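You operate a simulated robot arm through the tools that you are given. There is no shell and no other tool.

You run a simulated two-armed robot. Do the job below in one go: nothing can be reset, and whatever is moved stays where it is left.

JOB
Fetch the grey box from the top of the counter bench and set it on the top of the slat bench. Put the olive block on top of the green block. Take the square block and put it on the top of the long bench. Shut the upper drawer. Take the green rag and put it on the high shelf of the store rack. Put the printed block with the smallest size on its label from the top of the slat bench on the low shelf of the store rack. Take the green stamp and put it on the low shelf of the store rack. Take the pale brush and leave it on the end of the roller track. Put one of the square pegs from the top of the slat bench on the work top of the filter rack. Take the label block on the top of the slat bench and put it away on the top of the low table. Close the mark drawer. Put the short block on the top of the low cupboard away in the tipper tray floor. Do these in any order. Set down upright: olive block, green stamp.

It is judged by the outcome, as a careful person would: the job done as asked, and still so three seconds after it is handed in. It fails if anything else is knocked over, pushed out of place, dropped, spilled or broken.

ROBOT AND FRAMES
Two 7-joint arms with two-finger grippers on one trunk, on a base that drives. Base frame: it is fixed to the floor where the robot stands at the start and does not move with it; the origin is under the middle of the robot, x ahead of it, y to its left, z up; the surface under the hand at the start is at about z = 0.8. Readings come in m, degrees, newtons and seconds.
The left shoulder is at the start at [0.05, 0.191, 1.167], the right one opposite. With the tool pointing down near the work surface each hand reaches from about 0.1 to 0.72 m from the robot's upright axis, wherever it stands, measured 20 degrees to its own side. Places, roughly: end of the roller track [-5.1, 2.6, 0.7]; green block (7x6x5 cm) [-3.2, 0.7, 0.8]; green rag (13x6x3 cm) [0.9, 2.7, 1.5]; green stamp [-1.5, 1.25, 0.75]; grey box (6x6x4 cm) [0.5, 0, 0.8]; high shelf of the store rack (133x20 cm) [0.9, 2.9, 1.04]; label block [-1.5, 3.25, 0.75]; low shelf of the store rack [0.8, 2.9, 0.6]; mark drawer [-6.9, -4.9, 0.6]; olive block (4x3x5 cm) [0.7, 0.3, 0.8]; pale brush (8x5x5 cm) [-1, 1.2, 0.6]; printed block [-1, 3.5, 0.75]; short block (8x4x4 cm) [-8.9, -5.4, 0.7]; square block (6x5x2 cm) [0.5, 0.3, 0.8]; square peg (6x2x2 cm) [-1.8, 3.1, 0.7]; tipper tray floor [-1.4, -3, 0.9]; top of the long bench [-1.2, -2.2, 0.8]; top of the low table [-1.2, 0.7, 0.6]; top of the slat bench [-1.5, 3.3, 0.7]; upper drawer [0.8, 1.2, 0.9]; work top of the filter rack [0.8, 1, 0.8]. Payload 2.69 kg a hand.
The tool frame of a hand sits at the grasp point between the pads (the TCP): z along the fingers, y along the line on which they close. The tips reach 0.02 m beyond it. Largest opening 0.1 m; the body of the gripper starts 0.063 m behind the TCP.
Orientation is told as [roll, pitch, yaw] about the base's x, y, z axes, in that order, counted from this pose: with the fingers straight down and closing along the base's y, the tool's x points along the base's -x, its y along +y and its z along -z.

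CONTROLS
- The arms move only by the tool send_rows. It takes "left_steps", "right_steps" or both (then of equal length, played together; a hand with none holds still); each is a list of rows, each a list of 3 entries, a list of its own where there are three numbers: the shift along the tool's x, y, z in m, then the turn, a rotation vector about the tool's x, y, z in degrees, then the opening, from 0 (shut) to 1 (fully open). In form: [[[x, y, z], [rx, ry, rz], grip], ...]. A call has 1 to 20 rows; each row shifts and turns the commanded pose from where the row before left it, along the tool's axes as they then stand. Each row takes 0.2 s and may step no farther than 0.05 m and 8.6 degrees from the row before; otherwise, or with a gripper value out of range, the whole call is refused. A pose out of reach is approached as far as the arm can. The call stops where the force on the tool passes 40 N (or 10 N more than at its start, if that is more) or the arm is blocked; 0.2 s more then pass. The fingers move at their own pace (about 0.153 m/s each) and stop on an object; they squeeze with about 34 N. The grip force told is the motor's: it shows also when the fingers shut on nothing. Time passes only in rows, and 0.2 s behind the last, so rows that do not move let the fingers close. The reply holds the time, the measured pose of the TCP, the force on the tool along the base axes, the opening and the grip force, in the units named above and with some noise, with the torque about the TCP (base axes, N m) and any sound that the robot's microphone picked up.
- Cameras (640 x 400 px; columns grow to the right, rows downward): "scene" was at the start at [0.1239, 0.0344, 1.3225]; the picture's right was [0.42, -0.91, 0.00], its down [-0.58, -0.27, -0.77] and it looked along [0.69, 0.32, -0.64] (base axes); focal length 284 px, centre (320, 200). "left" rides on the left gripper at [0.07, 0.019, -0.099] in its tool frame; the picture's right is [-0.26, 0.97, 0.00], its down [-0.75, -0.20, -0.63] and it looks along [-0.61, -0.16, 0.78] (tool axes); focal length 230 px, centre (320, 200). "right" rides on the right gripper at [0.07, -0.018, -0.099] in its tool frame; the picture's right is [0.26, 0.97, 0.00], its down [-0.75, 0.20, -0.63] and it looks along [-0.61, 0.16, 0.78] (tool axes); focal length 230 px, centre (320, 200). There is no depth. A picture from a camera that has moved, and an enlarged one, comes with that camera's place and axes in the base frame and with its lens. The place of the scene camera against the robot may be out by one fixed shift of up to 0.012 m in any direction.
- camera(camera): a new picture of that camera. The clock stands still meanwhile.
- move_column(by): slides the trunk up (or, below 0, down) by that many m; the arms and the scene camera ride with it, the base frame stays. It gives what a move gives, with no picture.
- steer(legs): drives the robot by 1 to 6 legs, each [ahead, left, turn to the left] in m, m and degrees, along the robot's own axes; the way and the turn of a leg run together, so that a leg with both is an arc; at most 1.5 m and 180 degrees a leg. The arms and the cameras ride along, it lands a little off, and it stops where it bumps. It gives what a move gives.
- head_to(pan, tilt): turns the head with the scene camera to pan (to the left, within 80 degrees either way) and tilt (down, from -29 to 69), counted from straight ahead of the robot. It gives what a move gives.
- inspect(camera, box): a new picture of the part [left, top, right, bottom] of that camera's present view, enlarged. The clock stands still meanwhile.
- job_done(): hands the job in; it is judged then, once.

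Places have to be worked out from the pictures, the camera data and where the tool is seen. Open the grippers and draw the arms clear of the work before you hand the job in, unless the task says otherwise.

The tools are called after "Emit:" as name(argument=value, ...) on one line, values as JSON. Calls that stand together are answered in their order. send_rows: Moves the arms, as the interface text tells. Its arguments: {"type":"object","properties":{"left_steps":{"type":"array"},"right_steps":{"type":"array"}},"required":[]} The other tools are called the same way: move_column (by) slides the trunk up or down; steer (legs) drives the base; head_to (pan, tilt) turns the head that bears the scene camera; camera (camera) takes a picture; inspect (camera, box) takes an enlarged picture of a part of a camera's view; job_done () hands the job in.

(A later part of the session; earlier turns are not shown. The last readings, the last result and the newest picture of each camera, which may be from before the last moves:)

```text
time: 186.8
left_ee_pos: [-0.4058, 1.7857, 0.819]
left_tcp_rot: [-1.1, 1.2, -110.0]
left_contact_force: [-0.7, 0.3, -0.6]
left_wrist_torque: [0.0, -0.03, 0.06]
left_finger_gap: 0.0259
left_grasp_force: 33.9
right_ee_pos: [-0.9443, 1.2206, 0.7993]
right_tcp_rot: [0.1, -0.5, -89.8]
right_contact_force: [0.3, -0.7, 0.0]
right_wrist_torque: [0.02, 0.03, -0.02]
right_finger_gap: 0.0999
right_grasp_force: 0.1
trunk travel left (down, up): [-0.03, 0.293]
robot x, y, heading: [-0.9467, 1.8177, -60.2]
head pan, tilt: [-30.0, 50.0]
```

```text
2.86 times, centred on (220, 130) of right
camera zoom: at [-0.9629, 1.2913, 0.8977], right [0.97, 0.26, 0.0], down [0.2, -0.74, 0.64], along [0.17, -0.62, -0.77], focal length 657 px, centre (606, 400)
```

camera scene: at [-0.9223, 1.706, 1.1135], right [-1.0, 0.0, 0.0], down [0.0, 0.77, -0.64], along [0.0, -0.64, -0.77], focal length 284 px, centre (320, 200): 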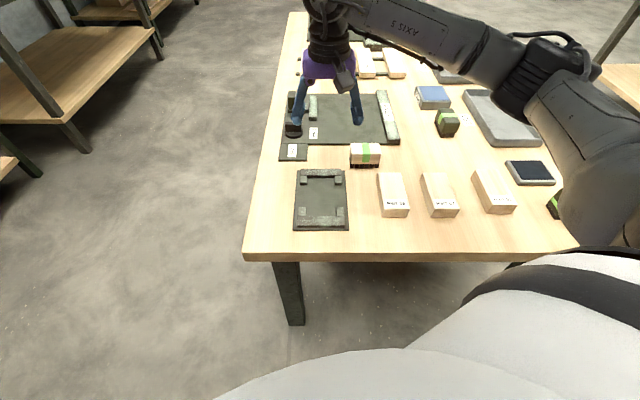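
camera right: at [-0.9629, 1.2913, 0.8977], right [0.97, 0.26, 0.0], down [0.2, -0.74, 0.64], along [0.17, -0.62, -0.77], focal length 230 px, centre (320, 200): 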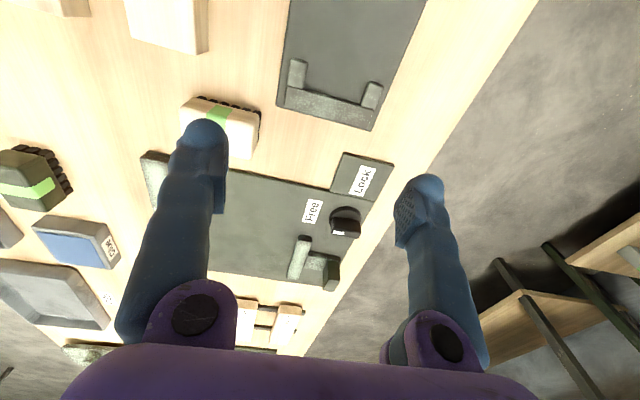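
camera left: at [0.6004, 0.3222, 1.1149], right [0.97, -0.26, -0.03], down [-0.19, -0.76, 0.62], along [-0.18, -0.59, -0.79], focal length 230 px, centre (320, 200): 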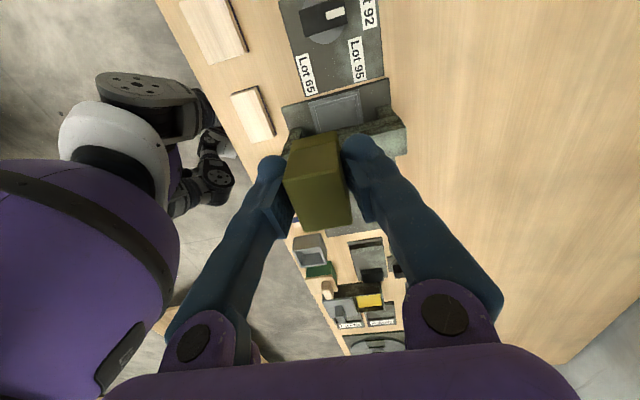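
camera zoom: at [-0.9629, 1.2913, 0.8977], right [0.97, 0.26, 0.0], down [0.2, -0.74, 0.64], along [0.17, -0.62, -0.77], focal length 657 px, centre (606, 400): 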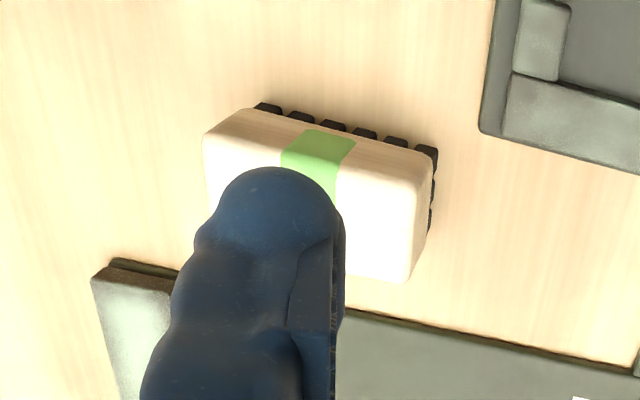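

The brush is axis-aligned, about x −1.077…−0.998, y 1.137…1.184. I centre the open hand above it at [-1.038, 1.161].

Emit:
send_rows(right_steps=[[[-0.02, -0.0313, 0], [0, 0, 0], 1.0], [[-0.02, -0.0313, 0], [0, 0, 0], 1.0], [[-0.02, -0.0313, 0], [0, 0, 0], 1.0], [[0, 0, 0.04], [0, 0, 0], 1.0], [[0, 0, 0.03], [0, 0, 0], 1.0], [[0, 0, 0], [0, 0, 0], 1.0]])

Emit:
camera(camera="right")

Emit:
inspect(camera="scene", box=[300, 80, 460, 200])

```text
time: 188.2
left_ee_pos: [-0.4083, 1.7852, 0.8192]
left_tcp_rot: [-1.2, 1.2, -109.9]
left_contact_force: [0.6, 0.3, -0.5]
left_wrist_torque: [0.01, -0.01, 0.0]
left_finger_gap: 0.0259
left_grasp_force: 33.9
right_ee_pos: [-1.0403, 1.1566, 0.7284]
right_tcp_rot: [0.1, -0.6, -89.9]
right_contact_force: [0.2, -0.4, 0.0]
right_wrist_torque: [-0.01, -0.01, -0.01]
right_finger_gap: 0.0999
right_grasp_force: 0.1
trunk travel left (down, up): [-0.03, 0.293]
robot x, y, heading: [-0.9505, 1.8215, -60.3]
head pan, tilt: [-30.0, 50.0]
```

```text
taken
camera right: at [-1.0587, 1.2283, 0.827], right [0.97, 0.26, 0.0], down [0.2, -0.74, 0.64], along [0.17, -0.62, -0.77], focal length 230 px, centre (320, 200)
```

right: 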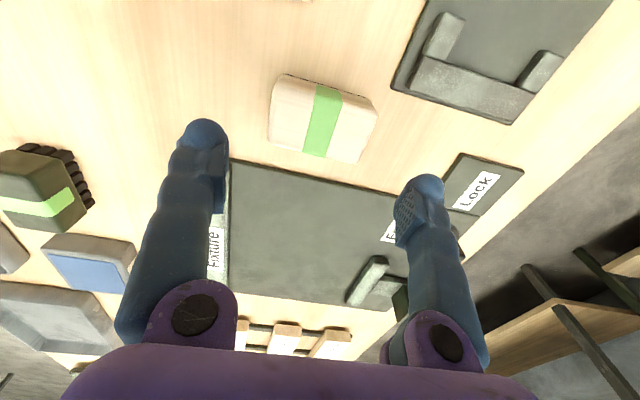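

```text
3.33 times, centred on (380, 140) of scene
camera zoom: at [-0.9224, 1.706, 1.1135], right [-1.0, 0.0, 0.0], down [0.0, 0.77, -0.64], along [0.0, -0.64, -0.77], focal length 948 px, centre (120, 400)
```

zoom: 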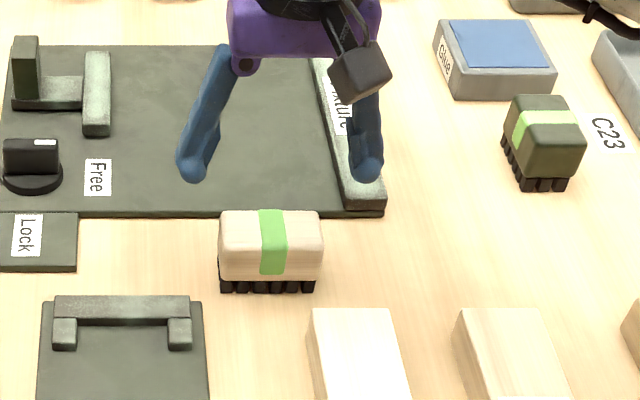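

The hand is well centred (brush centre ≈[-1.04, 1.165]). I shift 6 mm in y, lower to z≈0.643 and close.

Emit:
send_rows(right_steps=[[[0.006, 0, 0.03], [0, 0, 0], 1.0], [[0, 0, 0.03], [0, 0, 0], 1.0], [[0, 0, 0.025], [0, 0, 0], 1.0], [[0, 0, 0], [0, 0, 0], 0.85], [[0, 0, 0], [0, 0, 0], 0.75], [[0, 0, 0], [0, 0, 0], 0.6], [[0, 0, 0], [0, 0, 0], 0.0], [[0, 0, 0], [0, 0, 0], 0.0]])

Emit:
camera(camera="right")

```text
time: 190.0
left_ee_pos: [-0.4074, 1.7846, 0.8187]
left_tcp_rot: [-1.2, 1.2, -109.8]
left_contact_force: [0.5, 0.1, 0.1]
left_wrist_torque: [-0.02, 0.0, -0.03]
left_finger_gap: 0.026
left_grasp_force: 33.7
right_ee_pos: [-1.0397, 1.1643, 0.6447]
right_tcp_rot: [0.1, -0.6, -89.9]
right_contact_force: [-1.0, 0.4, 0.2]
right_wrist_torque: [-0.03, 0.01, 0.02]
right_finger_gap: 0.0817
right_grasp_force: 33.2
trunk travel left (down, up): [-0.03, 0.293]
robot x, y, heading: [-0.9495, 1.8207, -60.0]
head pan, tilt: [-30.0, 50.0]
```

```text
taken
camera right: at [-1.0578, 1.235, 0.7433], right [0.97, 0.26, 0.0], down [0.2, -0.74, 0.64], along [0.17, -0.61, -0.77], focal length 230 px, centre (320, 200)
```

right: 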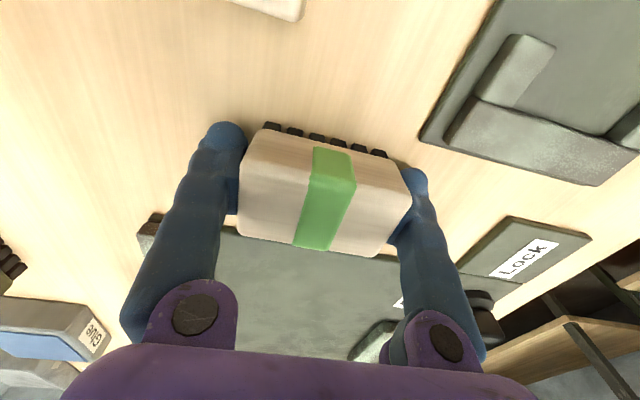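

Brush gripped (8.2 cm). I lift it with the arm and then raise the trunk for travel.

Emit:
send_rows(right_steps=[[[0, 0, -0.02], [0, 0, 0], 0.0], [[0, 0, -0.04], [0, 0, 0], 0.0], [[0, 0, -0.05], [0, 0, 0], 0.0], [[0, 0, -0.05], [0, 0, 0], 0.0], [[0.04, 0, 0], [0, 0, 0], 0.0], [[0.04, 0, 0], [0, 0, 0], 0.0]])

Emit:
move_column(by=0.2)

Emit:
camera(camera="right")

Emit:
camera(camera="scene")

```text
time: 191.4
left_ee_pos: [-0.4063, 1.7857, 0.8192]
left_tcp_rot: [-1.1, 1.2, -109.9]
left_contact_force: [0.1, 0.0, -1.4]
left_wrist_torque: [0.0, 0.02, 0.0]
left_finger_gap: 0.0259
left_grasp_force: 34.1
right_ee_pos: [-1.0402, 1.2466, 0.8055]
right_tcp_rot: [0.1, -0.5, -89.9]
right_contact_force: [-0.3, 0.3, -1.5]
right_wrist_torque: [-0.01, 0.0, 0.0]
right_finger_gap: 0.0815
right_grasp_force: 34.0
trunk travel left (down, up): [-0.03, 0.293]
robot x, y, heading: [-0.9488, 1.8194, -59.9]
head pan, tilt: [-30.0, 50.0]
```

```text
time: 193.6
left_ee_pos: [-0.4061, 1.7847, 1.019]
left_tcp_rot: [-1.2, 1.1, -109.9]
left_contact_force: [1.2, -0.6, 0.1]
left_wrist_torque: [0.02, -0.04, 0.0]
left_finger_gap: 0.0261
left_grasp_force: 33.5
right_ee_pos: [-1.0402, 1.2467, 1.0042]
right_tcp_rot: [0.2, -0.5, -89.7]
right_contact_force: [0.3, -0.7, -1.9]
right_wrist_torque: [-0.01, 0.0, -0.01]
right_finger_gap: 0.0816
right_grasp_force: 34.0
trunk travel left (down, up): [-0.23, 0.093]
robot x, y, heading: [-0.9507, 1.8204, -60.2]
head pan, tilt: [-30.0, 50.0]
```

```text
taken
camera right: at [-1.0583, 1.3171, 1.1033], right [0.97, 0.26, 0.0], down [0.2, -0.74, 0.64], along [0.17, -0.61, -0.77], focal length 230 px, centre (320, 200)
```

right: 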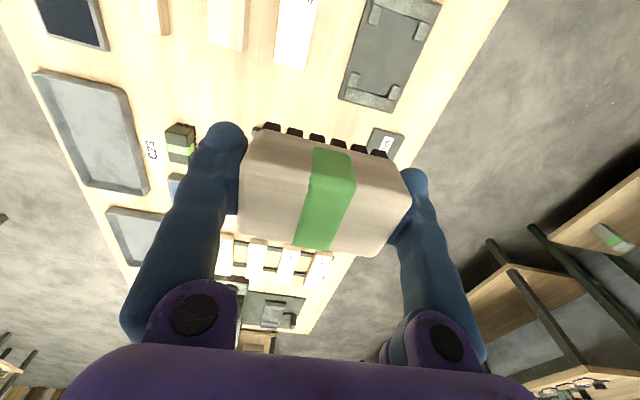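

```text
taken
camera scene: at [-0.9223, 1.7058, 1.3134], right [-1.0, 0.0, 0.0], down [0.0, 0.77, -0.64], along [0.0, -0.64, -0.77], focal length 284 px, centre (320, 200)
```

scene: 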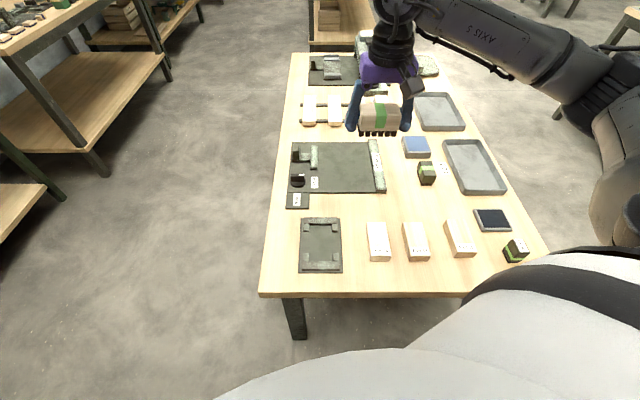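

The brush is held. I back off the table and turn west, driving along the aisle to about [-2.1, 2.05] to see the bench with the green block.

Emit:
steer(legs=[[-0.2, 0.1, 0], [0, 0, -90], [1.0, -0.58, 0]])

Emit:
head_to(pan=20, tilt=25)

Emit:
camera(camera="scene")

Emit:
head_to(pan=-40, tilt=15)

Emit:
camera(camera="scene")

```text
time: 204.5
left_ee_pos: [-2.1126, 1.5372, 1.0192]
left_tcp_rot: [-1.2, 1.2, 160.2]
left_contact_force: [0.6, -0.4, -0.6]
left_wrist_torque: [-0.01, -0.05, -0.02]
left_finger_gap: 0.026
left_grasp_force: 34.3
right_ee_pos: [-2.6511, 2.1693, 1.0049]
right_tcp_rot: [0.1, -0.5, -179.9]
right_contact_force: [0.5, -0.1, -0.8]
right_wrist_torque: [0.03, -0.04, -0.02]
right_finger_gap: 0.0817
right_grasp_force: 33.4
trunk travel left (down, up): [-0.23, 0.093]
robot x, y, heading: [-2.0745, 2.0796, -150.1]
head pan, tilt: [-30.0, 50.0]
```

```text
time: 205.7
left_ee_pos: [-2.1123, 1.5371, 1.0192]
left_tcp_rot: [-1.1, 1.2, 160.1]
left_contact_force: [0.6, 0.7, -0.5]
left_wrist_torque: [0.0, -0.02, 0.0]
left_finger_gap: 0.0259
left_grasp_force: 33.7
right_ee_pos: [-2.6495, 2.1695, 1.0051]
right_tcp_rot: [0.2, -0.5, -179.9]
right_contact_force: [0.7, -0.2, -1.5]
right_wrist_torque: [0.01, 0.0, 0.01]
right_finger_gap: 0.0814
right_grasp_force: 33.5
trunk travel left (down, up): [-0.23, 0.093]
robot x, y, heading: [-2.0774, 2.0794, -150.2]
head pan, tilt: [20.0, 25.0]
```

```text
taken
camera scene: at [-2.1652, 1.9874, 1.3509], right [-0.76, 0.64, 0.0], down [0.27, 0.32, -0.91], along [-0.58, -0.69, -0.42], focal length 284 px, centre (320, 200)
```

scene: 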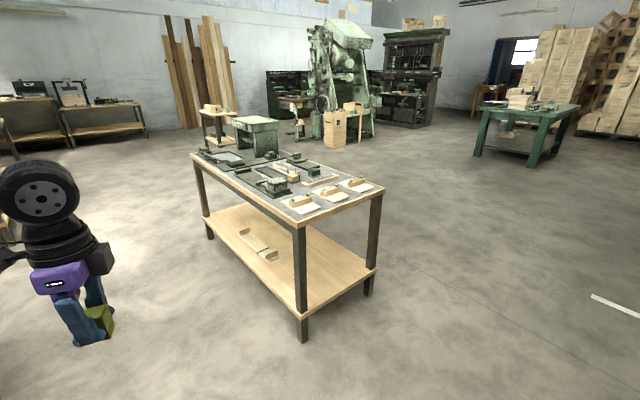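

```text
time: 207.0
left_ee_pos: [-2.1127, 1.5376, 1.0193]
left_tcp_rot: [-1.1, 1.2, 160.1]
left_contact_force: [-0.3, 0.5, 0.1]
left_wrist_torque: [0.02, -0.02, 0.01]
left_finger_gap: 0.0259
left_grasp_force: 34.4
right_ee_pos: [-2.6511, 2.1692, 1.0039]
right_tcp_rot: [0.0, -0.5, -180.0]
right_contact_force: [0.2, 0.0, -2.1]
right_wrist_torque: [0.0, 0.01, -0.02]
right_finger_gap: 0.0817
right_grasp_force: 33.9
trunk travel left (down, up): [-0.23, 0.093]
robot x, y, heading: [-2.078, 2.0793, -150.0]
head pan, tilt: [-40.0, 15.0]
```

```text
taken
camera scene: at [-2.1978, 2.0741, 1.3672], right [0.17, 0.98, 0.0], down [0.26, -0.04, -0.97], along [-0.95, 0.17, -0.26], focal length 284 px, centre (320, 200)
```

scene: 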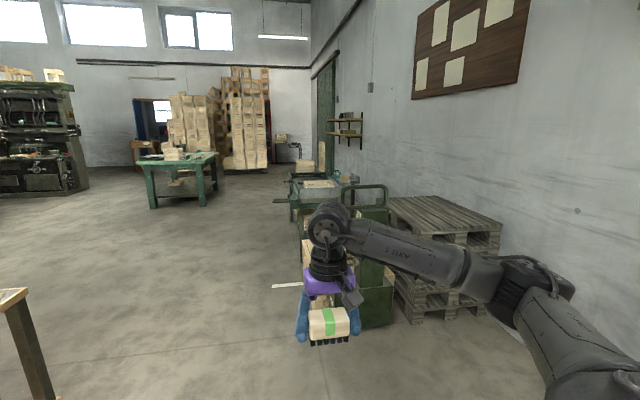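

The bench spans x −3.24…−2.73, y −0.07…1.2. I zoom in to find the green block.

Emit:
head_to(pan=20, tilt=25)

Emit:
inspect(camera="scene", box=[180, 100, 400, 240])

Emit:
inspect(camera="scene", box=[0, 60, 220, 200])

```text
time: 208.3
left_ee_pos: [-2.1127, 1.5358, 1.0187]
left_tcp_rot: [-1.2, 1.2, 160.1]
left_contact_force: [0.4, -1.3, -0.4]
left_wrist_torque: [-0.01, 0.01, 0.03]
left_finger_gap: 0.0261
left_grasp_force: 34.0
right_ee_pos: [-2.6511, 2.1698, 1.0052]
right_tcp_rot: [0.0, -0.5, -179.9]
right_contact_force: [-0.2, 0.7, -2.1]
right_wrist_torque: [-0.03, -0.04, 0.0]
right_finger_gap: 0.0818
right_grasp_force: 34.2
trunk travel left (down, up): [-0.23, 0.093]
robot x, y, heading: [-2.0759, 2.0798, -149.9]
head pan, tilt: [20.0, 25.0]
```

```text
2.86 times, centred on (290, 170) of scene
camera zoom: at [-2.1652, 1.9875, 1.351], right [-0.76, 0.64, 0.0], down [0.27, 0.32, -0.91], along [-0.58, -0.69, -0.42], focal length 813 px, centre (406, 286)
```

zoom: 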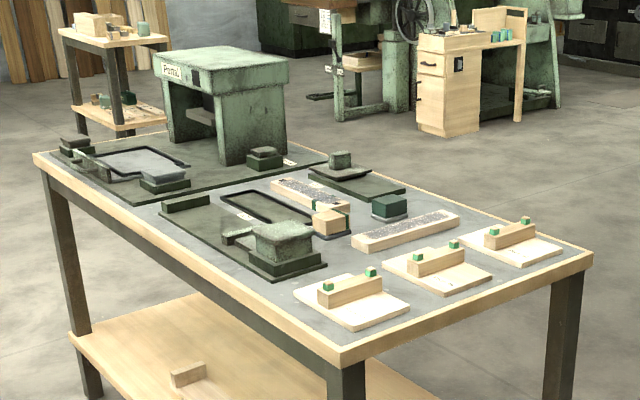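

```text
2.86 times, centred on (110, 130) of scene
camera zoom: at [-2.1652, 1.9875, 1.351], right [-0.76, 0.64, 0.0], down [0.27, 0.32, -0.91], along [-0.58, -0.69, -0.42], focal length 813 px, centre (920, 400)
```

zoom: 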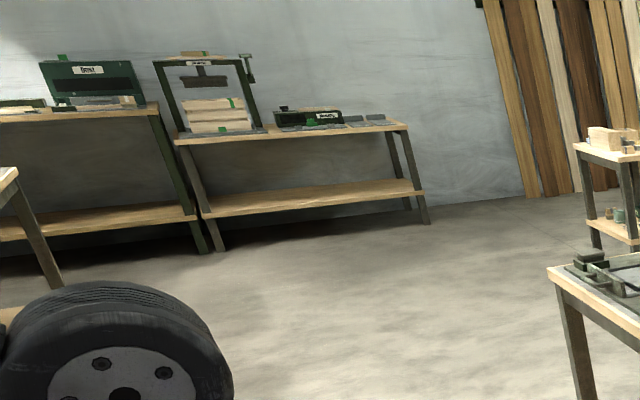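

The green block (dark base, green top) sits near [-3.12, 0.80], close to the bench's west edge, with a tall machine south of it. I'll approach from the west side: first tuck the right hand (brush) in, then drive round the north end of the bench and turn to face east.

Emit:
send_rows(right_steps=[[[0.0433, -0.025, 0], [0, 0, 0], 0], [[0.0433, -0.025, 0], [0, 0, 0], 0], [[0.0433, -0.025, 0], [0, 0, 0], 0], [[0.0433, -0.025, 0], [0, 0, 0], 0]])

Emit:
steer(legs=[[0.743, -0.313, 0], [0.743, -0.313, 0], [0, 0, 150]])

Emit:
head_to(pan=-40, tilt=30)

Emit:
camera(camera="scene")

```text
time: 209.3
left_ee_pos: [-2.1115, 1.5375, 1.0184]
left_tcp_rot: [-1.2, 1.1, 160.2]
left_contact_force: [-0.2, -0.3, -0.9]
left_wrist_torque: [-0.02, 0.03, 0.02]
left_finger_gap: 0.026
left_grasp_force: 33.8
right_ee_pos: [-2.4894, 2.2705, 1.0015]
right_tcp_rot: [0.1, -0.5, -179.8]
right_contact_force: [1.0, 0.0, -1.9]
right_wrist_torque: [-0.01, -0.02, 0.02]
right_finger_gap: 0.0815
right_grasp_force: 34.5
right hand out of reach, approached as far as the arm can: row 4
trunk travel left (down, up): [-0.23, 0.093]
robot x, y, heading: [-2.0761, 2.0799, -149.9]
head pan, tilt: [20.0, 25.0]
```

```text
time: 223.7
left_ee_pos: [-3.3814, 2.3164, 1.0186]
left_tcp_rot: [-1.2, 1.3, -49.9]
left_contact_force: [-0.2, 1.7, -1.0]
left_wrist_torque: [0.0, 0.0, 0.0]
left_finger_gap: 0.026
left_grasp_force: 34.2
right_ee_pos: [-3.4223, 1.4934, 1.0014]
right_tcp_rot: [0.0, -0.5, -30.0]
right_contact_force: [1.0, 0.2, -1.5]
right_wrist_torque: [0.0, 0.01, -0.03]
right_finger_gap: 0.0815
right_grasp_force: 33.7
trunk travel left (down, up): [-0.23, 0.093]
robot x, y, heading: [-3.6786, 1.8628, -0.2]
head pan, tilt: [20.0, 25.0]
```

```text
time: 224.9
left_ee_pos: [-3.3799, 2.3182, 1.0196]
left_tcp_rot: [-1.1, 1.3, -50.1]
left_contact_force: [-0.3, 0.9, -0.2]
left_wrist_torque: [0.03, 0.0, -0.04]
left_finger_gap: 0.0259
left_grasp_force: 33.9
right_ee_pos: [-3.4226, 1.4934, 1.0006]
right_tcp_rot: [0.1, -0.5, -30.1]
right_contact_force: [0.6, 0.5, -0.6]
right_wrist_torque: [-0.03, 0.02, -0.02]
right_finger_gap: 0.0817
right_grasp_force: 33.6
trunk travel left (down, up): [-0.23, 0.093]
robot x, y, heading: [-3.684, 1.8639, 0.0]
head pan, tilt: [-40.0, 30.0]
```

```text
taken
camera scene: at [-3.5671, 1.8055, 1.343], right [-0.65, -0.76, 0.0], down [-0.38, 0.32, -0.87], along [0.66, -0.56, -0.5], focal length 284 px, centre (320, 200)
```

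scene: 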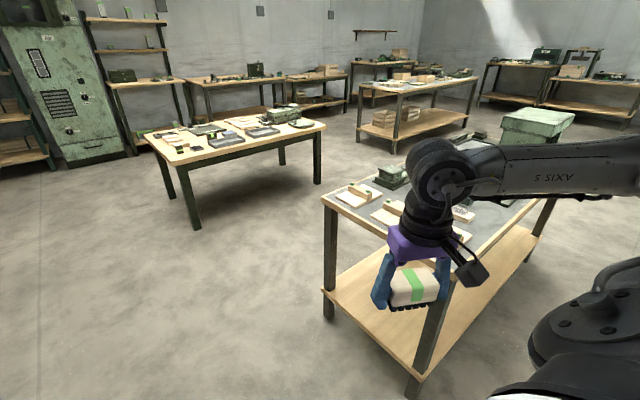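

Clear to go south along the bench's west side; I drive to y≈0.59.

Emit:
steer(legs=[[0.03, -1.27, 0]])

Emit:
head_to(pan=20, tilt=40)

Emit:
camera(camera="scene")

Emit:
camera(camera="left")

```text
time: 230.7
left_ee_pos: [-3.3771, 1.7758, 1.0192]
left_tcp_rot: [-1.3, 1.1, -49.9]
left_contact_force: [0.0, -0.5, -0.5]
left_wrist_torque: [-0.02, -0.03, -0.01]
left_finger_gap: 0.0261
left_grasp_force: 34.5
right_ee_pos: [-3.4165, 0.9518, 1.0007]
right_tcp_rot: [0.0, -0.4, -29.8]
right_contact_force: [0.6, -0.1, -1.7]
right_wrist_torque: [-0.01, 0.02, -0.07]
right_finger_gap: 0.0814
right_grasp_force: 34.6
trunk travel left (down, up): [-0.23, 0.093]
robot x, y, heading: [-3.6789, 1.3249, 0.1]
head pan, tilt: [-40.0, 30.0]
stopped in leg 1: the robot was blocked; the commanded pose is now the measured one
```

```text
time: 232.0
left_ee_pos: [-3.377, 1.776, 1.0182]
left_tcp_rot: [-1.1, 1.1, -49.8]
left_contact_force: [0.4, 0.2, 0.6]
left_wrist_torque: [-0.01, 0.05, -0.05]
left_finger_gap: 0.0261
left_grasp_force: 34.1
right_ee_pos: [-3.4159, 0.9505, 1.0]
right_tcp_rot: [0.2, -0.3, -29.8]
right_contact_force: [0.2, 0.6, -1.0]
right_wrist_torque: [0.02, 0.02, 0.01]
right_finger_gap: 0.0816
right_grasp_force: 33.6
trunk travel left (down, up): [-0.23, 0.093]
robot x, y, heading: [-3.6803, 1.3227, -0.1]
head pan, tilt: [20.0, 40.0]
```

```text
taken
camera scene: at [-3.5505, 1.3506, 1.3276], right [0.34, -0.94, 0.0], down [-0.6, -0.22, -0.77], along [0.72, 0.26, -0.64], focal length 284 px, centre (320, 200)
```

scene: 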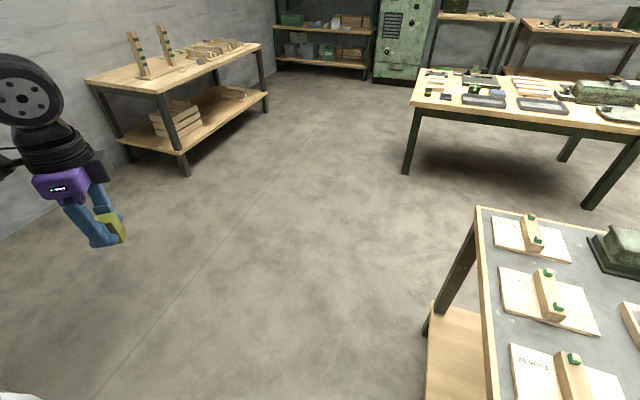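

```text
taken
camera left: at [-3.404, 1.841, 1.1203], right [0.9, 0.43, -0.03], down [0.35, -0.7, 0.62], along [0.24, -0.57, -0.79], focal length 230 px, centre (320, 200)
```

left: 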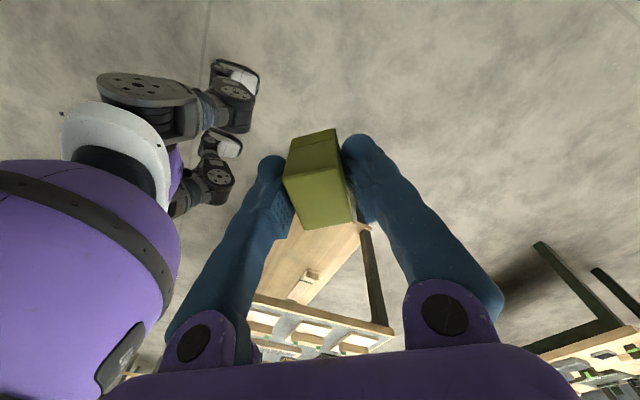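

The base bumped lightly against the bench's NW corner: the bench actually extends to x≈−3.35. I sidestep 10 cm west and continue south.

Emit:
steer(legs=[[0, 0.05, 0], [-0.1, 0, 0], [0, -0.75, 0]])

Emit:
camera(camera="scene")

Emit:
camera(camera="left")

```text
time: 240.4
left_ee_pos: [-3.4784, 1.0761, 1.0195]
left_tcp_rot: [-1.2, 1.2, -50.4]
left_contact_force: [-0.4, -0.2, -0.2]
left_wrist_torque: [-0.04, 0.01, 0.0]
left_finger_gap: 0.0259
left_grasp_force: 33.9
right_ee_pos: [-3.5236, 0.2541, 1.0008]
right_tcp_rot: [0.1, -0.4, -30.2]
right_contact_force: [0.0, -0.2, -1.1]
right_wrist_torque: [0.03, 0.03, -0.02]
right_finger_gap: 0.0816
right_grasp_force: 34.2
trunk travel left (down, up): [-0.23, 0.093]
robot x, y, heading: [-3.7797, 0.6281, -0.5]
head pan, tilt: [20.0, 40.0]
```

```text
taken
camera scene: at [-3.6551, 0.6529, 1.3276], right [0.33, -0.94, 0.0], down [-0.61, -0.21, -0.77], along [0.72, 0.26, -0.64], focal length 284 px, centre (320, 200)
```

scene: 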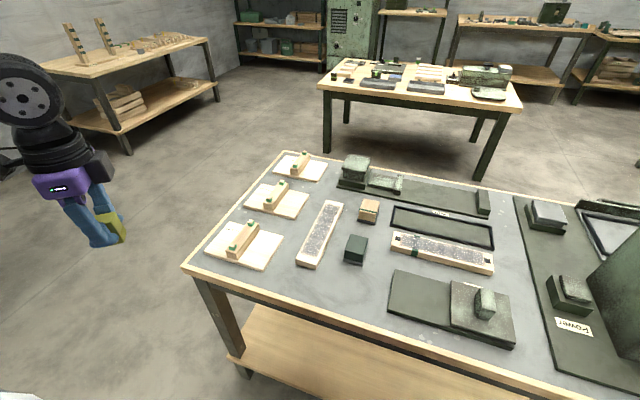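

```text
taken
camera left: at [-3.5055, 1.1423, 1.1203], right [0.91, 0.42, -0.03], down [0.34, -0.71, 0.62], along [0.24, -0.57, -0.79], focal length 230 px, centre (320, 200)
```

left: 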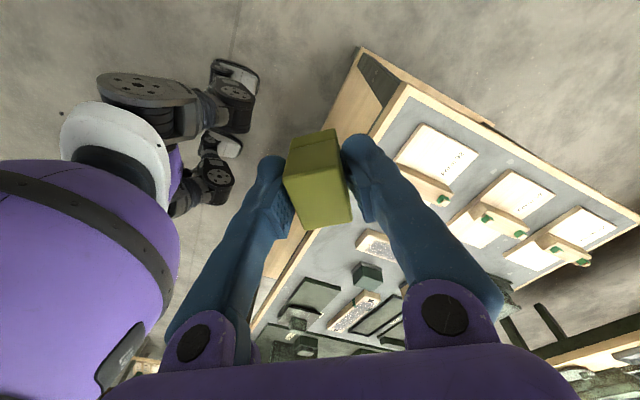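

Good view now. I zoom in on the green block.

Emit:
inspect(camera="scene", box=[280, 190, 440, 300])

Emit:
inspect(camera="left", box=[320, 220, 440, 320])

```text
3.64 times, centred on (360, 245) of scene
camera zoom: at [-3.6551, 0.6529, 1.3276], right [0.33, -0.94, 0.0], down [-0.61, -0.21, -0.77], along [0.72, 0.26, -0.64], focal length 1034 px, centre (174, 36)
```

zoom: 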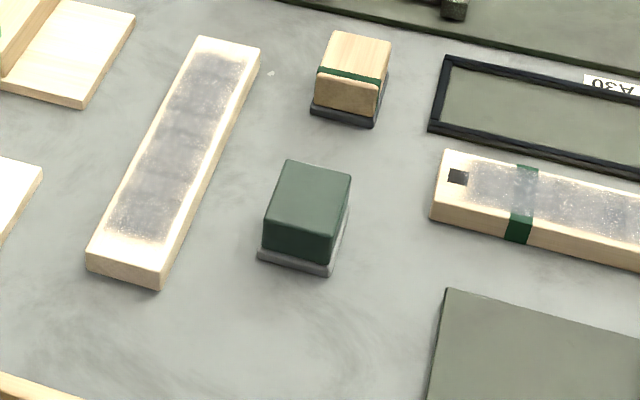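

```text
4.00 times, centred on (380, 270) of left
camera zoom: at [-3.5055, 1.1423, 1.1203], right [0.91, 0.42, -0.03], down [0.34, -0.71, 0.62], along [0.24, -0.57, -0.79], focal length 920 px, centre (80, -80)
```

zoom: 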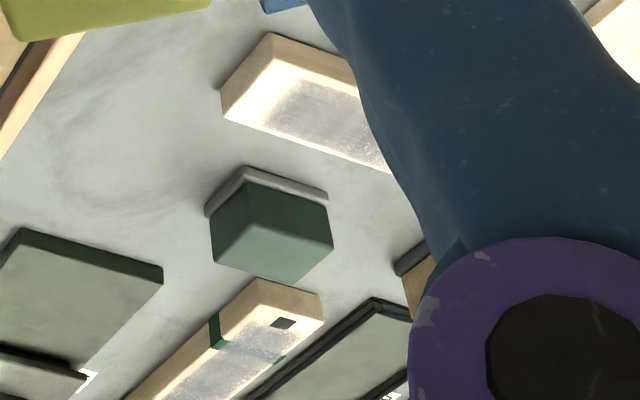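

By triangulation the bench top is z≈0.75 and the green block's top z≈0.80, centred near [-3.192, 0.724]. I move 6 cm closer and bring the olive block above it at height.

Emit:
steer(legs=[[0.06, 0, 0]])

Emit:
send_rows(left_steps=[[[0.0145, -0.0419, 0], [0, 0, 0], 0], [[0.0145, -0.0419, 0], [0, 0, 0], 0], [[0, 0, 0], [0, 0, 0], 0]])

```text
time: 241.5
left_ee_pos: [-3.4348, 1.0752, 1.0186]
left_tcp_rot: [-1.2, 1.1, -50.1]
left_contact_force: [0.1, 0.3, -0.6]
left_wrist_torque: [-0.02, -0.02, 0.02]
left_finger_gap: 0.0262
left_grasp_force: 34.1
right_ee_pos: [-3.4786, 0.253, 1.0015]
right_tcp_rot: [0.1, -0.5, -30.1]
right_contact_force: [0.5, 0.0, -1.2]
right_wrist_torque: [0.0, -0.07, -0.01]
right_finger_gap: 0.0816
right_grasp_force: 33.9
trunk travel left (down, up): [-0.23, 0.093]
robot x, y, heading: [-3.7346, 0.6245, -0.7]
head pan, tilt: [20.0, 40.0]
stopped in leg 1: the robot was blocked; the commanded pose is now the measured one
```

```text
time: 242.3
left_ee_pos: [-3.5151, 1.0458, 1.0206]
left_tcp_rot: [-1.3, 1.1, -50.2]
left_contact_force: [0.5, 0.4, 0.0]
left_wrist_torque: [-0.01, 0.04, 0.01]
left_finger_gap: 0.0262
left_grasp_force: 33.8
right_ee_pos: [-3.4761, 0.2531, 1.0017]
right_tcp_rot: [0.2, -0.4, -30.2]
right_contact_force: [-0.1, 0.1, -1.6]
right_wrist_torque: [0.04, 0.01, 0.01]
right_finger_gap: 0.0817
right_grasp_force: 34.1
trunk travel left (down, up): [-0.23, 0.093]
robot x, y, heading: [-3.7397, 0.6274, -0.4]
head pan, tilt: [20.0, 40.0]
```

I used wrong axes for that step (the hand moved back slightly, harmless). I back the base off 1 cm and move the hand properly toward the green block.

Emit:
steer(legs=[[-0.01, 0, 0]])

Emit:
send_rows(left_steps=[[[-0.0454, 0.0045, 0], [0, 0, 0], 0], [[-0.0454, 0.0045, 0], [0, 0, 0], 0], [[-0.0454, 0.0045, 0], [0, 0, 0], 0], [[-0.0454, 0.0045, 0], [0, 0, 0], 0], [[-0.0454, 0.0045, 0], [0, 0, 0], 0], [[-0.0454, 0.0045, 0], [0, 0, 0], 0], [[-0.0454, 0.0045, 0], [0, 0, 0], 0], [[-0.0454, 0.0045, 0], [0, 0, 0], 0], [[0, 0, 0], [0, 0, 0], 0]])

Emit:
camera(camera="left")

Emit:
camera(camera="scene")

```text
time: 243.0
left_ee_pos: [-3.5247, 1.0468, 1.0208]
left_tcp_rot: [-1.2, 1.1, -50.2]
left_contact_force: [0.7, -0.2, -1.5]
left_wrist_torque: [0.01, -0.01, 0.0]
left_finger_gap: 0.0262
left_grasp_force: 34.0
right_ee_pos: [-3.4867, 0.2526, 1.0]
right_tcp_rot: [0.0, -0.4, -30.1]
right_contact_force: [0.7, 0.1, -1.0]
right_wrist_torque: [0.03, -0.08, -0.01]
right_finger_gap: 0.0815
right_grasp_force: 33.6
trunk travel left (down, up): [-0.23, 0.093]
robot x, y, heading: [-3.7431, 0.6286, -0.4]
head pan, tilt: [20.0, 40.0]
```

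```text
time: 245.0
left_ee_pos: [-3.2628, 0.791, 1.0114]
left_tcp_rot: [-1.2, 1.1, -50.2]
left_contact_force: [0.2, -0.5, -0.5]
left_wrist_torque: [0.0, -0.01, 0.0]
left_finger_gap: 0.0259
left_grasp_force: 34.8
right_ee_pos: [-3.4888, 0.2532, 1.0004]
right_tcp_rot: [0.1, -0.4, -30.1]
right_contact_force: [0.0, 0.3, -1.5]
right_wrist_torque: [-0.01, -0.01, -0.03]
right_finger_gap: 0.0815
right_grasp_force: 33.8
trunk travel left (down, up): [-0.23, 0.093]
robot x, y, heading: [-3.7463, 0.6275, -0.4]
head pan, tilt: [20.0, 40.0]
```

```text
taken
camera left: at [-3.2901, 0.8565, 1.1134], right [0.91, 0.42, -0.02], down [0.34, -0.71, 0.62], along [0.24, -0.57, -0.78], focal length 230 px, centre (320, 200)
```

left: 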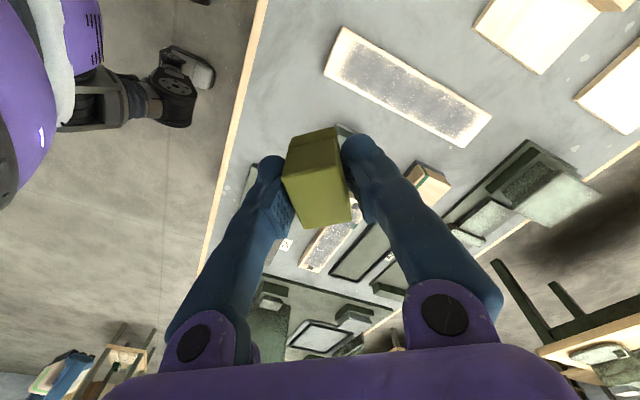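

```text
taken
camera scene: at [-3.6197, 0.6526, 1.3278], right [0.34, -0.94, 0.0], down [-0.6, -0.22, -0.77], along [0.72, 0.26, -0.64], focal length 284 px, centre (320, 200)
```

scene: 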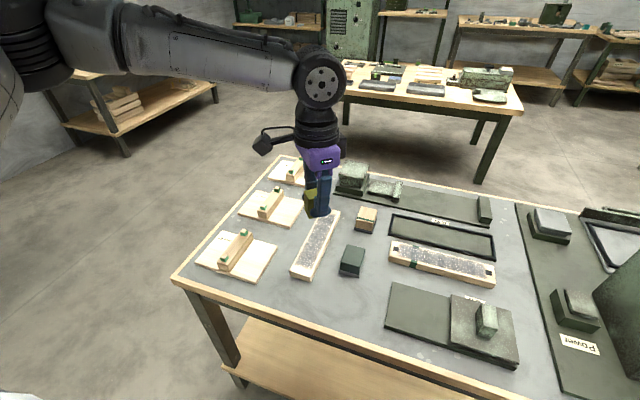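

The hand is close; the scene view of the fingertip suggests the camera reads about 1 cm short in x and y. I move the rest of the way above the green block and look again.

Emit:
send_rows(left_steps=[[[-0.0485, 0.0085, 0], [0, 0, 0], 0], [[-0.0485, 0.0085, 0], [0, 0, 0], 0], [[0, 0, 0.04], [0, 0, 0], 0], [[0, 0, 0.03], [0, 0, 0], 0], [[0, 0, 0], [0, 0, 0], 0]])

Emit:
inspect(camera="scene", box=[270, 150, 430, 290])

Emit:
camera(camera="left")

```text
time: 246.2
left_ee_pos: [-3.2591, 0.8079, 0.956]
left_tcp_rot: [-1.2, 1.1, -50.2]
left_contact_force: [0.5, 0.9, 0.1]
left_wrist_torque: [-0.01, 0.0, -0.04]
left_finger_gap: 0.0262
left_grasp_force: 34.4
left hand out of reach, approached as far as the arm can: row 1, 2, 3, 4
right_ee_pos: [-3.4863, 0.2526, 1.0008]
right_tcp_rot: [0.0, -0.4, -30.2]
right_contact_force: [1.1, 0.4, -0.8]
right_wrist_torque: [-0.01, 0.04, 0.03]
right_finger_gap: 0.0816
right_grasp_force: 33.5
trunk travel left (down, up): [-0.23, 0.093]
robot x, y, heading: [-3.7471, 0.6265, -0.4]
head pan, tilt: [20.0, 40.0]
```

```text
2.86 times, centred on (350, 220) of scene
camera zoom: at [-3.6187, 0.6527, 1.3276], right [0.34, -0.94, 0.0], down [-0.61, -0.22, -0.77], along [0.72, 0.26, -0.64], focal length 813 px, centre (234, 143)
```

zoom: 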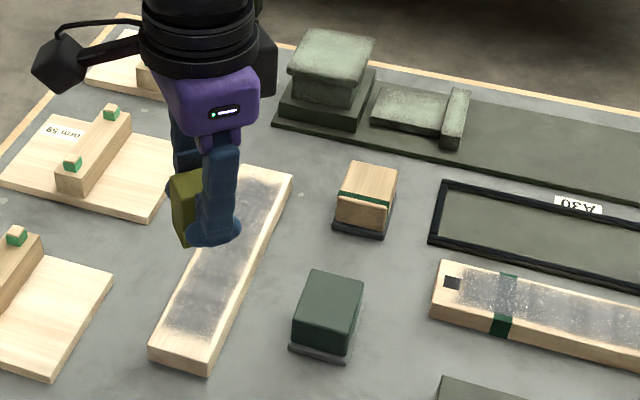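

```text
taken
camera left: at [-3.2863, 0.8737, 1.0558], right [0.91, 0.42, -0.03], down [0.34, -0.71, 0.62], along [0.24, -0.57, -0.78], focal length 230 px, centre (320, 200)
```

left: 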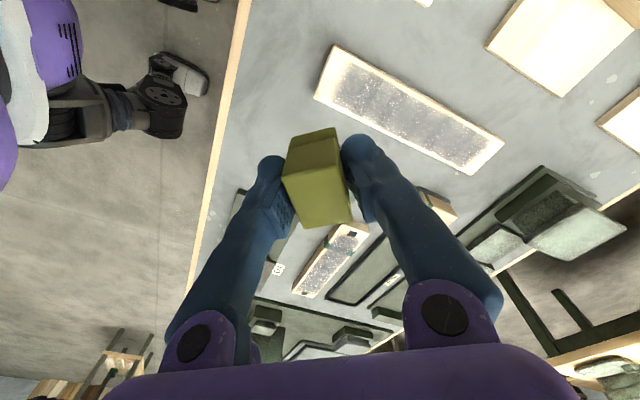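

Again the wrist-roll limit; I turn the hand back by 18° (yaw −32°) and continue to the block.

Emit:
send_rows(left_steps=[[[0, 0, 0], [0, 0, -6], 0], [[0, 0, 0], [0, 0, -6], 0], [[0, 0, 0], [0, 0, -6], 0], [[-0.0347, -0.0102, 0], [0, 0, 0], 0], [[-0.0347, -0.0102, 0], [0, 0, 0], 0], [[-0.0347, -0.0102, 0], [0, 0, 0], 0], [[0, 0, 0], [0, 0, 0], 0]])

Emit:
inspect(camera="scene", box=[270, 150, 430, 290])

Emit:
camera(camera="left")

```text
time: 247.8
left_ee_pos: [-3.2478, 0.8049, 0.9834]
left_tcp_rot: [-1.0, 1.4, -32.1]
left_contact_force: [-0.7, -0.2, -0.4]
left_wrist_torque: [-0.02, 0.0, 0.01]
left_finger_gap: 0.0261
left_grasp_force: 33.7
left hand out of reach, approached as far as the arm can: row 4, 5, 6
right_ee_pos: [-3.4853, 0.2519, 1.0007]
right_tcp_rot: [0.1, -0.4, -30.2]
right_contact_force: [0.2, 0.1, -1.1]
right_wrist_torque: [0.0, 0.0, 0.04]
right_finger_gap: 0.0817
right_grasp_force: 33.8
trunk travel left (down, up): [-0.23, 0.093]
robot x, y, heading: [-3.7456, 0.6258, -0.6]
head pan, tilt: [20.0, 40.0]
```

```text
2.86 times, centred on (350, 220) of scene
camera zoom: at [-3.6187, 0.6528, 1.3276], right [0.34, -0.94, 0.0], down [-0.61, -0.22, -0.77], along [0.72, 0.26, -0.64], focal length 813 px, centre (234, 143)
```

zoom: 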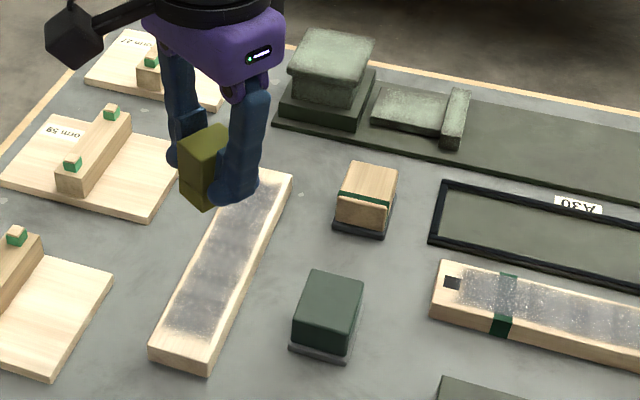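

```text
taken
camera left: at [-3.2937, 0.858, 1.0837], right [0.73, 0.68, -0.02], down [0.55, -0.57, 0.61], along [0.41, -0.46, -0.79], focal length 230 px, centre (320, 200)
```

left: 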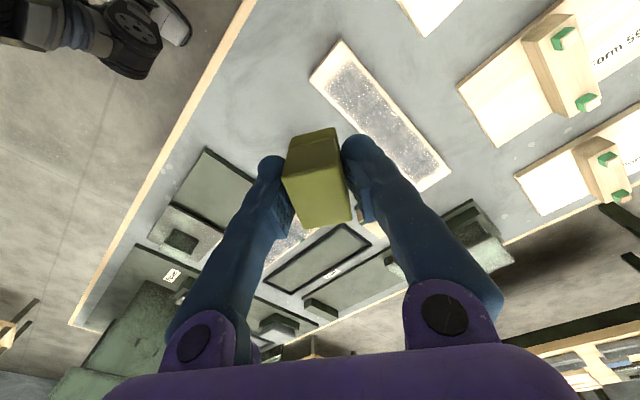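

The left arm does not reach inward at this extension; it works well with targets ~45° to its outside. I retract the hand, back off, and turn the robot 45° right so the green block lies out to the left.

Emit:
send_rows(left_steps=[[[0.045, 0.0013, 0], [0, 0, 0], 0], [[0.045, 0.0013, 0], [0, 0, 0], 0], [[0.045, 0.0013, 0], [0, 0, 0], 0], [[0.045, 0.0013, 0], [0, 0, 0], 0]])

Emit:
steer(legs=[[-0.035, 0, 0], [0, 0, -44.5]])

Emit:
head_to(pan=55, tilt=40)

Emit:
camera(camera="scene")

```text
time: 248.8
left_ee_pos: [-3.3985, 0.9022, 0.988]
left_tcp_rot: [-0.8, 1.4, -32.2]
left_contact_force: [0.6, -1.0, 0.0]
left_wrist_torque: [0.01, 0.01, 0.04]
left_finger_gap: 0.0261
left_grasp_force: 34.3
right_ee_pos: [-3.4861, 0.2536, 1.0018]
right_tcp_rot: [0.1, -0.4, -30.1]
right_contact_force: [-0.9, 0.2, -0.9]
right_wrist_torque: [-0.01, -0.01, -0.02]
right_finger_gap: 0.0812
right_grasp_force: 33.9
trunk travel left (down, up): [-0.23, 0.093]
robot x, y, heading: [-3.7476, 0.623, -0.8]
head pan, tilt: [20.0, 40.0]
```

```text
time: 251.7
left_ee_pos: [-3.3381, 0.5771, 0.9879]
left_tcp_rot: [-0.9, 1.3, -76.8]
left_contact_force: [-0.9, -0.3, 0.3]
left_wrist_torque: [-0.04, -0.02, 0.02]
left_finger_gap: 0.0262
left_grasp_force: 33.6
right_ee_pos: [-3.8585, 0.1786, 1.0003]
right_tcp_rot: [0.2, -0.4, -74.7]
right_contact_force: [1.2, 0.5, -2.4]
right_wrist_torque: [-0.01, -0.02, 0.01]
right_finger_gap: 0.0818
right_grasp_force: 34.2
trunk travel left (down, up): [-0.23, 0.093]
robot x, y, heading: [-3.7777, 0.6268, -44.8]
head pan, tilt: [20.0, 40.0]
```

```text
time: 252.7
left_ee_pos: [-3.3384, 0.5777, 0.9875]
left_tcp_rot: [-0.9, 1.4, -76.8]
left_contact_force: [0.0, 0.3, -0.6]
left_wrist_torque: [0.02, -0.01, 0.01]
left_finger_gap: 0.0261
left_grasp_force: 33.7
right_ee_pos: [-3.8573, 0.1778, 1.0009]
right_tcp_rot: [0.1, -0.4, -74.8]
right_contact_force: [0.6, 0.2, -0.9]
right_wrist_torque: [-0.02, 0.01, 0.01]
right_finger_gap: 0.0817
right_grasp_force: 34.3
trunk travel left (down, up): [-0.23, 0.093]
robot x, y, heading: [-3.7802, 0.6257, -45.0]
head pan, tilt: [55.0, 40.0]
```

```text
taken
camera scene: at [-3.6616, 0.6112, 1.3276], right [0.17, -0.98, 0.0], down [-0.63, -0.11, -0.77], along [0.75, 0.13, -0.64], focal length 284 px, centre (320, 200)
```

scene: 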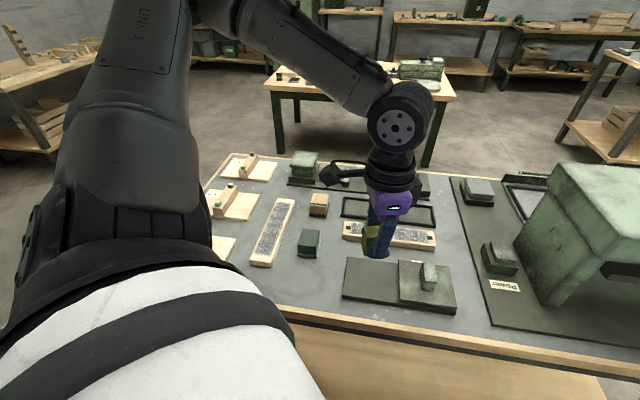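

The green block shows at about [-3.18, 0.725]. I turn the hand to yaw −95° and move it above the block.

Emit:
send_rows(left_steps=[[[0, 0, 0], [0, 0, 6], 0], [[0, 0, 0], [0, 0, 6], 0], [[0, 0, 0], [0, 0, 6], 0], [[0.0323, 0.029, 0], [0, 0, 0], 0], [[0.0323, 0.029, 0], [0, 0, 0], 0], [[0.0323, 0.029, 0], [0, 0, 0], 0], [[0.0323, 0.029, 0], [0, 0, 0], 0], [[0.0323, 0.029, 0], [0, 0, 0], 0], [[0, 0, 0], [0, 0, 0], 0]])

Emit:
camera(camera="left")

Emit:
inspect(camera="scene", box=[230, 150, 400, 290])

```text
time: 254.7
left_ee_pos: [-3.1812, 0.7257, 0.987]
left_tcp_rot: [-1.3, 1.0, -94.7]
left_contact_force: [-0.3, -0.5, 0.5]
left_wrist_torque: [0.0, 0.0, 0.0]
left_finger_gap: 0.0259
left_grasp_force: 34.1
right_ee_pos: [-3.8574, 0.1773, 1.001]
right_tcp_rot: [0.0, -0.4, -74.7]
right_contact_force: [0.2, -0.5, -1.3]
right_wrist_torque: [-0.05, 0.04, 0.01]
right_finger_gap: 0.0814
right_grasp_force: 34.4
trunk travel left (down, up): [-0.23, 0.093]
robot x, y, heading: [-3.7803, 0.6262, -45.0]
head pan, tilt: [55.0, 40.0]
```

```text
taken
camera left: at [-3.154, 0.7927, 1.0875], right [0.94, -0.34, -0.03], down [-0.25, -0.74, 0.62], along [-0.23, -0.58, -0.78], focal length 230 px, centre (320, 200)
```

left: 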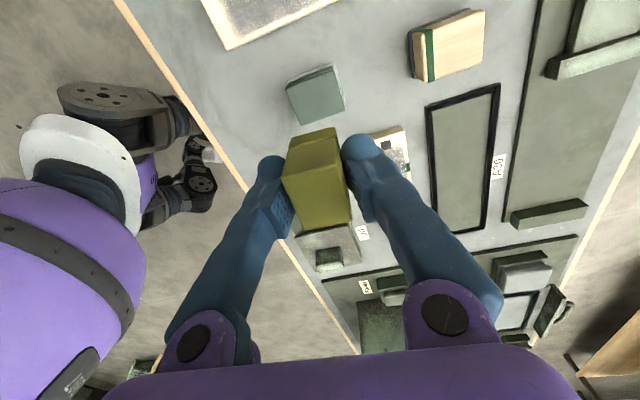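

```text
2.86 times, centred on (315, 220) of scene
camera zoom: at [-3.6615, 0.6112, 1.3276], right [0.17, -0.98, 0.0], down [-0.63, -0.11, -0.77], along [0.75, 0.13, -0.64], focal length 813 px, centre (334, 143)
```

zoom: 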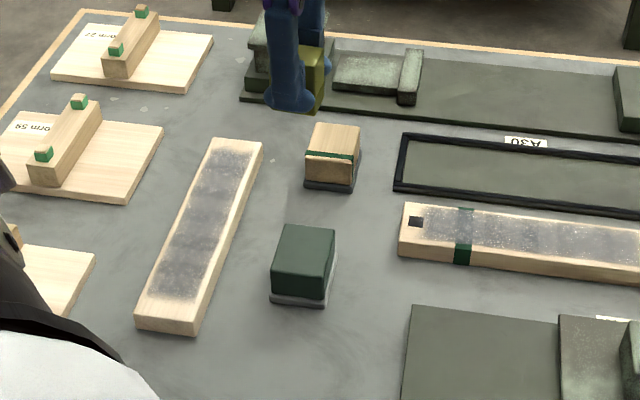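

The wrist camera puts the green block's top centre at [-3.188, 0.730]. I correct by 7 mm/5 mm and lower to just above it.

Emit:
send_rows(left_steps=[[[0.0044, -0.0074, 0], [0, 0, 0], 0], [[0, 0, 0.04], [0, 0, 0], 0], [[0, 0, 0.04], [0, 0, 0], 0], [[0, 0, 0.03], [0, 0, 0], 0], [[0, 0, 0], [0, 0, 0], 0]])

Emit:
camera(camera="left")

Emit:
inspect(camera="scene", box=[230, 150, 400, 290])

```text
time: 255.9
left_ee_pos: [-3.1892, 0.7341, 0.8768]
left_tcp_rot: [-1.2, 1.1, -94.8]
left_contact_force: [0.2, -0.8, -1.0]
left_wrist_torque: [0.01, 0.02, 0.02]
left_finger_gap: 0.0261
left_grasp_force: 34.2
right_ee_pos: [-3.8576, 0.1775, 1.0004]
right_tcp_rot: [0.1, -0.4, -74.6]
right_contact_force: [0.6, 0.6, -1.8]
right_wrist_torque: [-0.02, 0.02, 0.01]
right_finger_gap: 0.0815
right_grasp_force: 33.9
trunk travel left (down, up): [-0.23, 0.093]
robot x, y, heading: [-3.7762, 0.6267, -45.1]
head pan, tilt: [55.0, 40.0]
```

```text
taken
camera left: at [-3.1629, 0.8005, 0.9779], right [0.94, -0.34, -0.03], down [-0.25, -0.74, 0.62], along [-0.23, -0.58, -0.78], focal length 230 px, centre (320, 200)
```

left: 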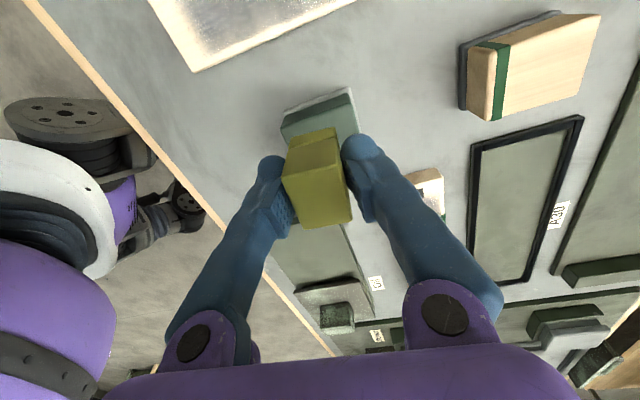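

```text
2.86 times, centred on (315, 220) of scene
camera zoom: at [-3.6618, 0.6112, 1.3277], right [0.17, -0.98, 0.0], down [-0.63, -0.11, -0.77], along [0.75, 0.13, -0.64], focal length 813 px, centre (334, 143)
```

zoom: 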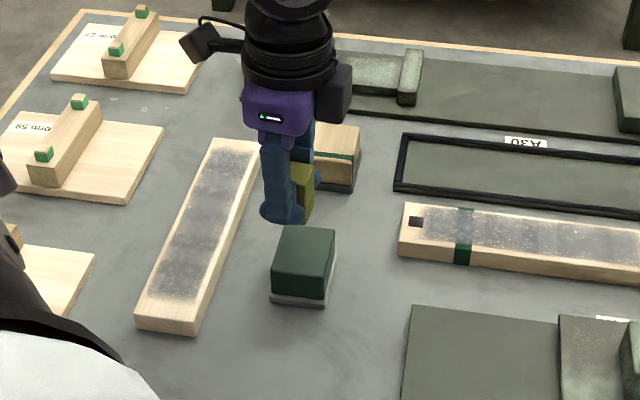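

I zoom the wrist view to check the alignment between the olive block and the green block.

Emit:
inspect(camera="left", box=[250, 70, 400, 250])

```text
2.22 times, centred on (325, 160) of left
camera zoom: at [-3.1629, 0.8005, 0.9779], right [0.94, -0.34, -0.03], down [-0.25, -0.74, 0.62], along [-0.23, -0.58, -0.78], focal length 511 px, centre (309, 289)
```

zoom: 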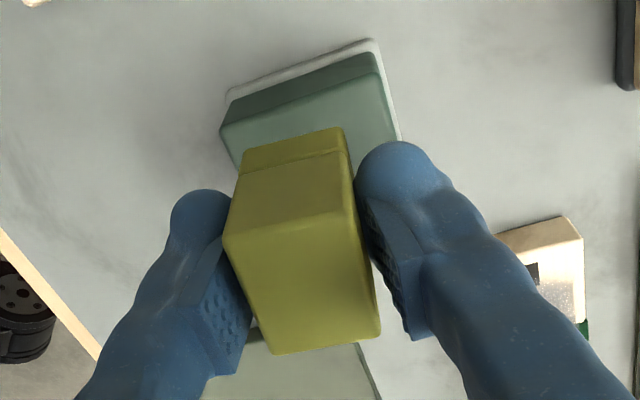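

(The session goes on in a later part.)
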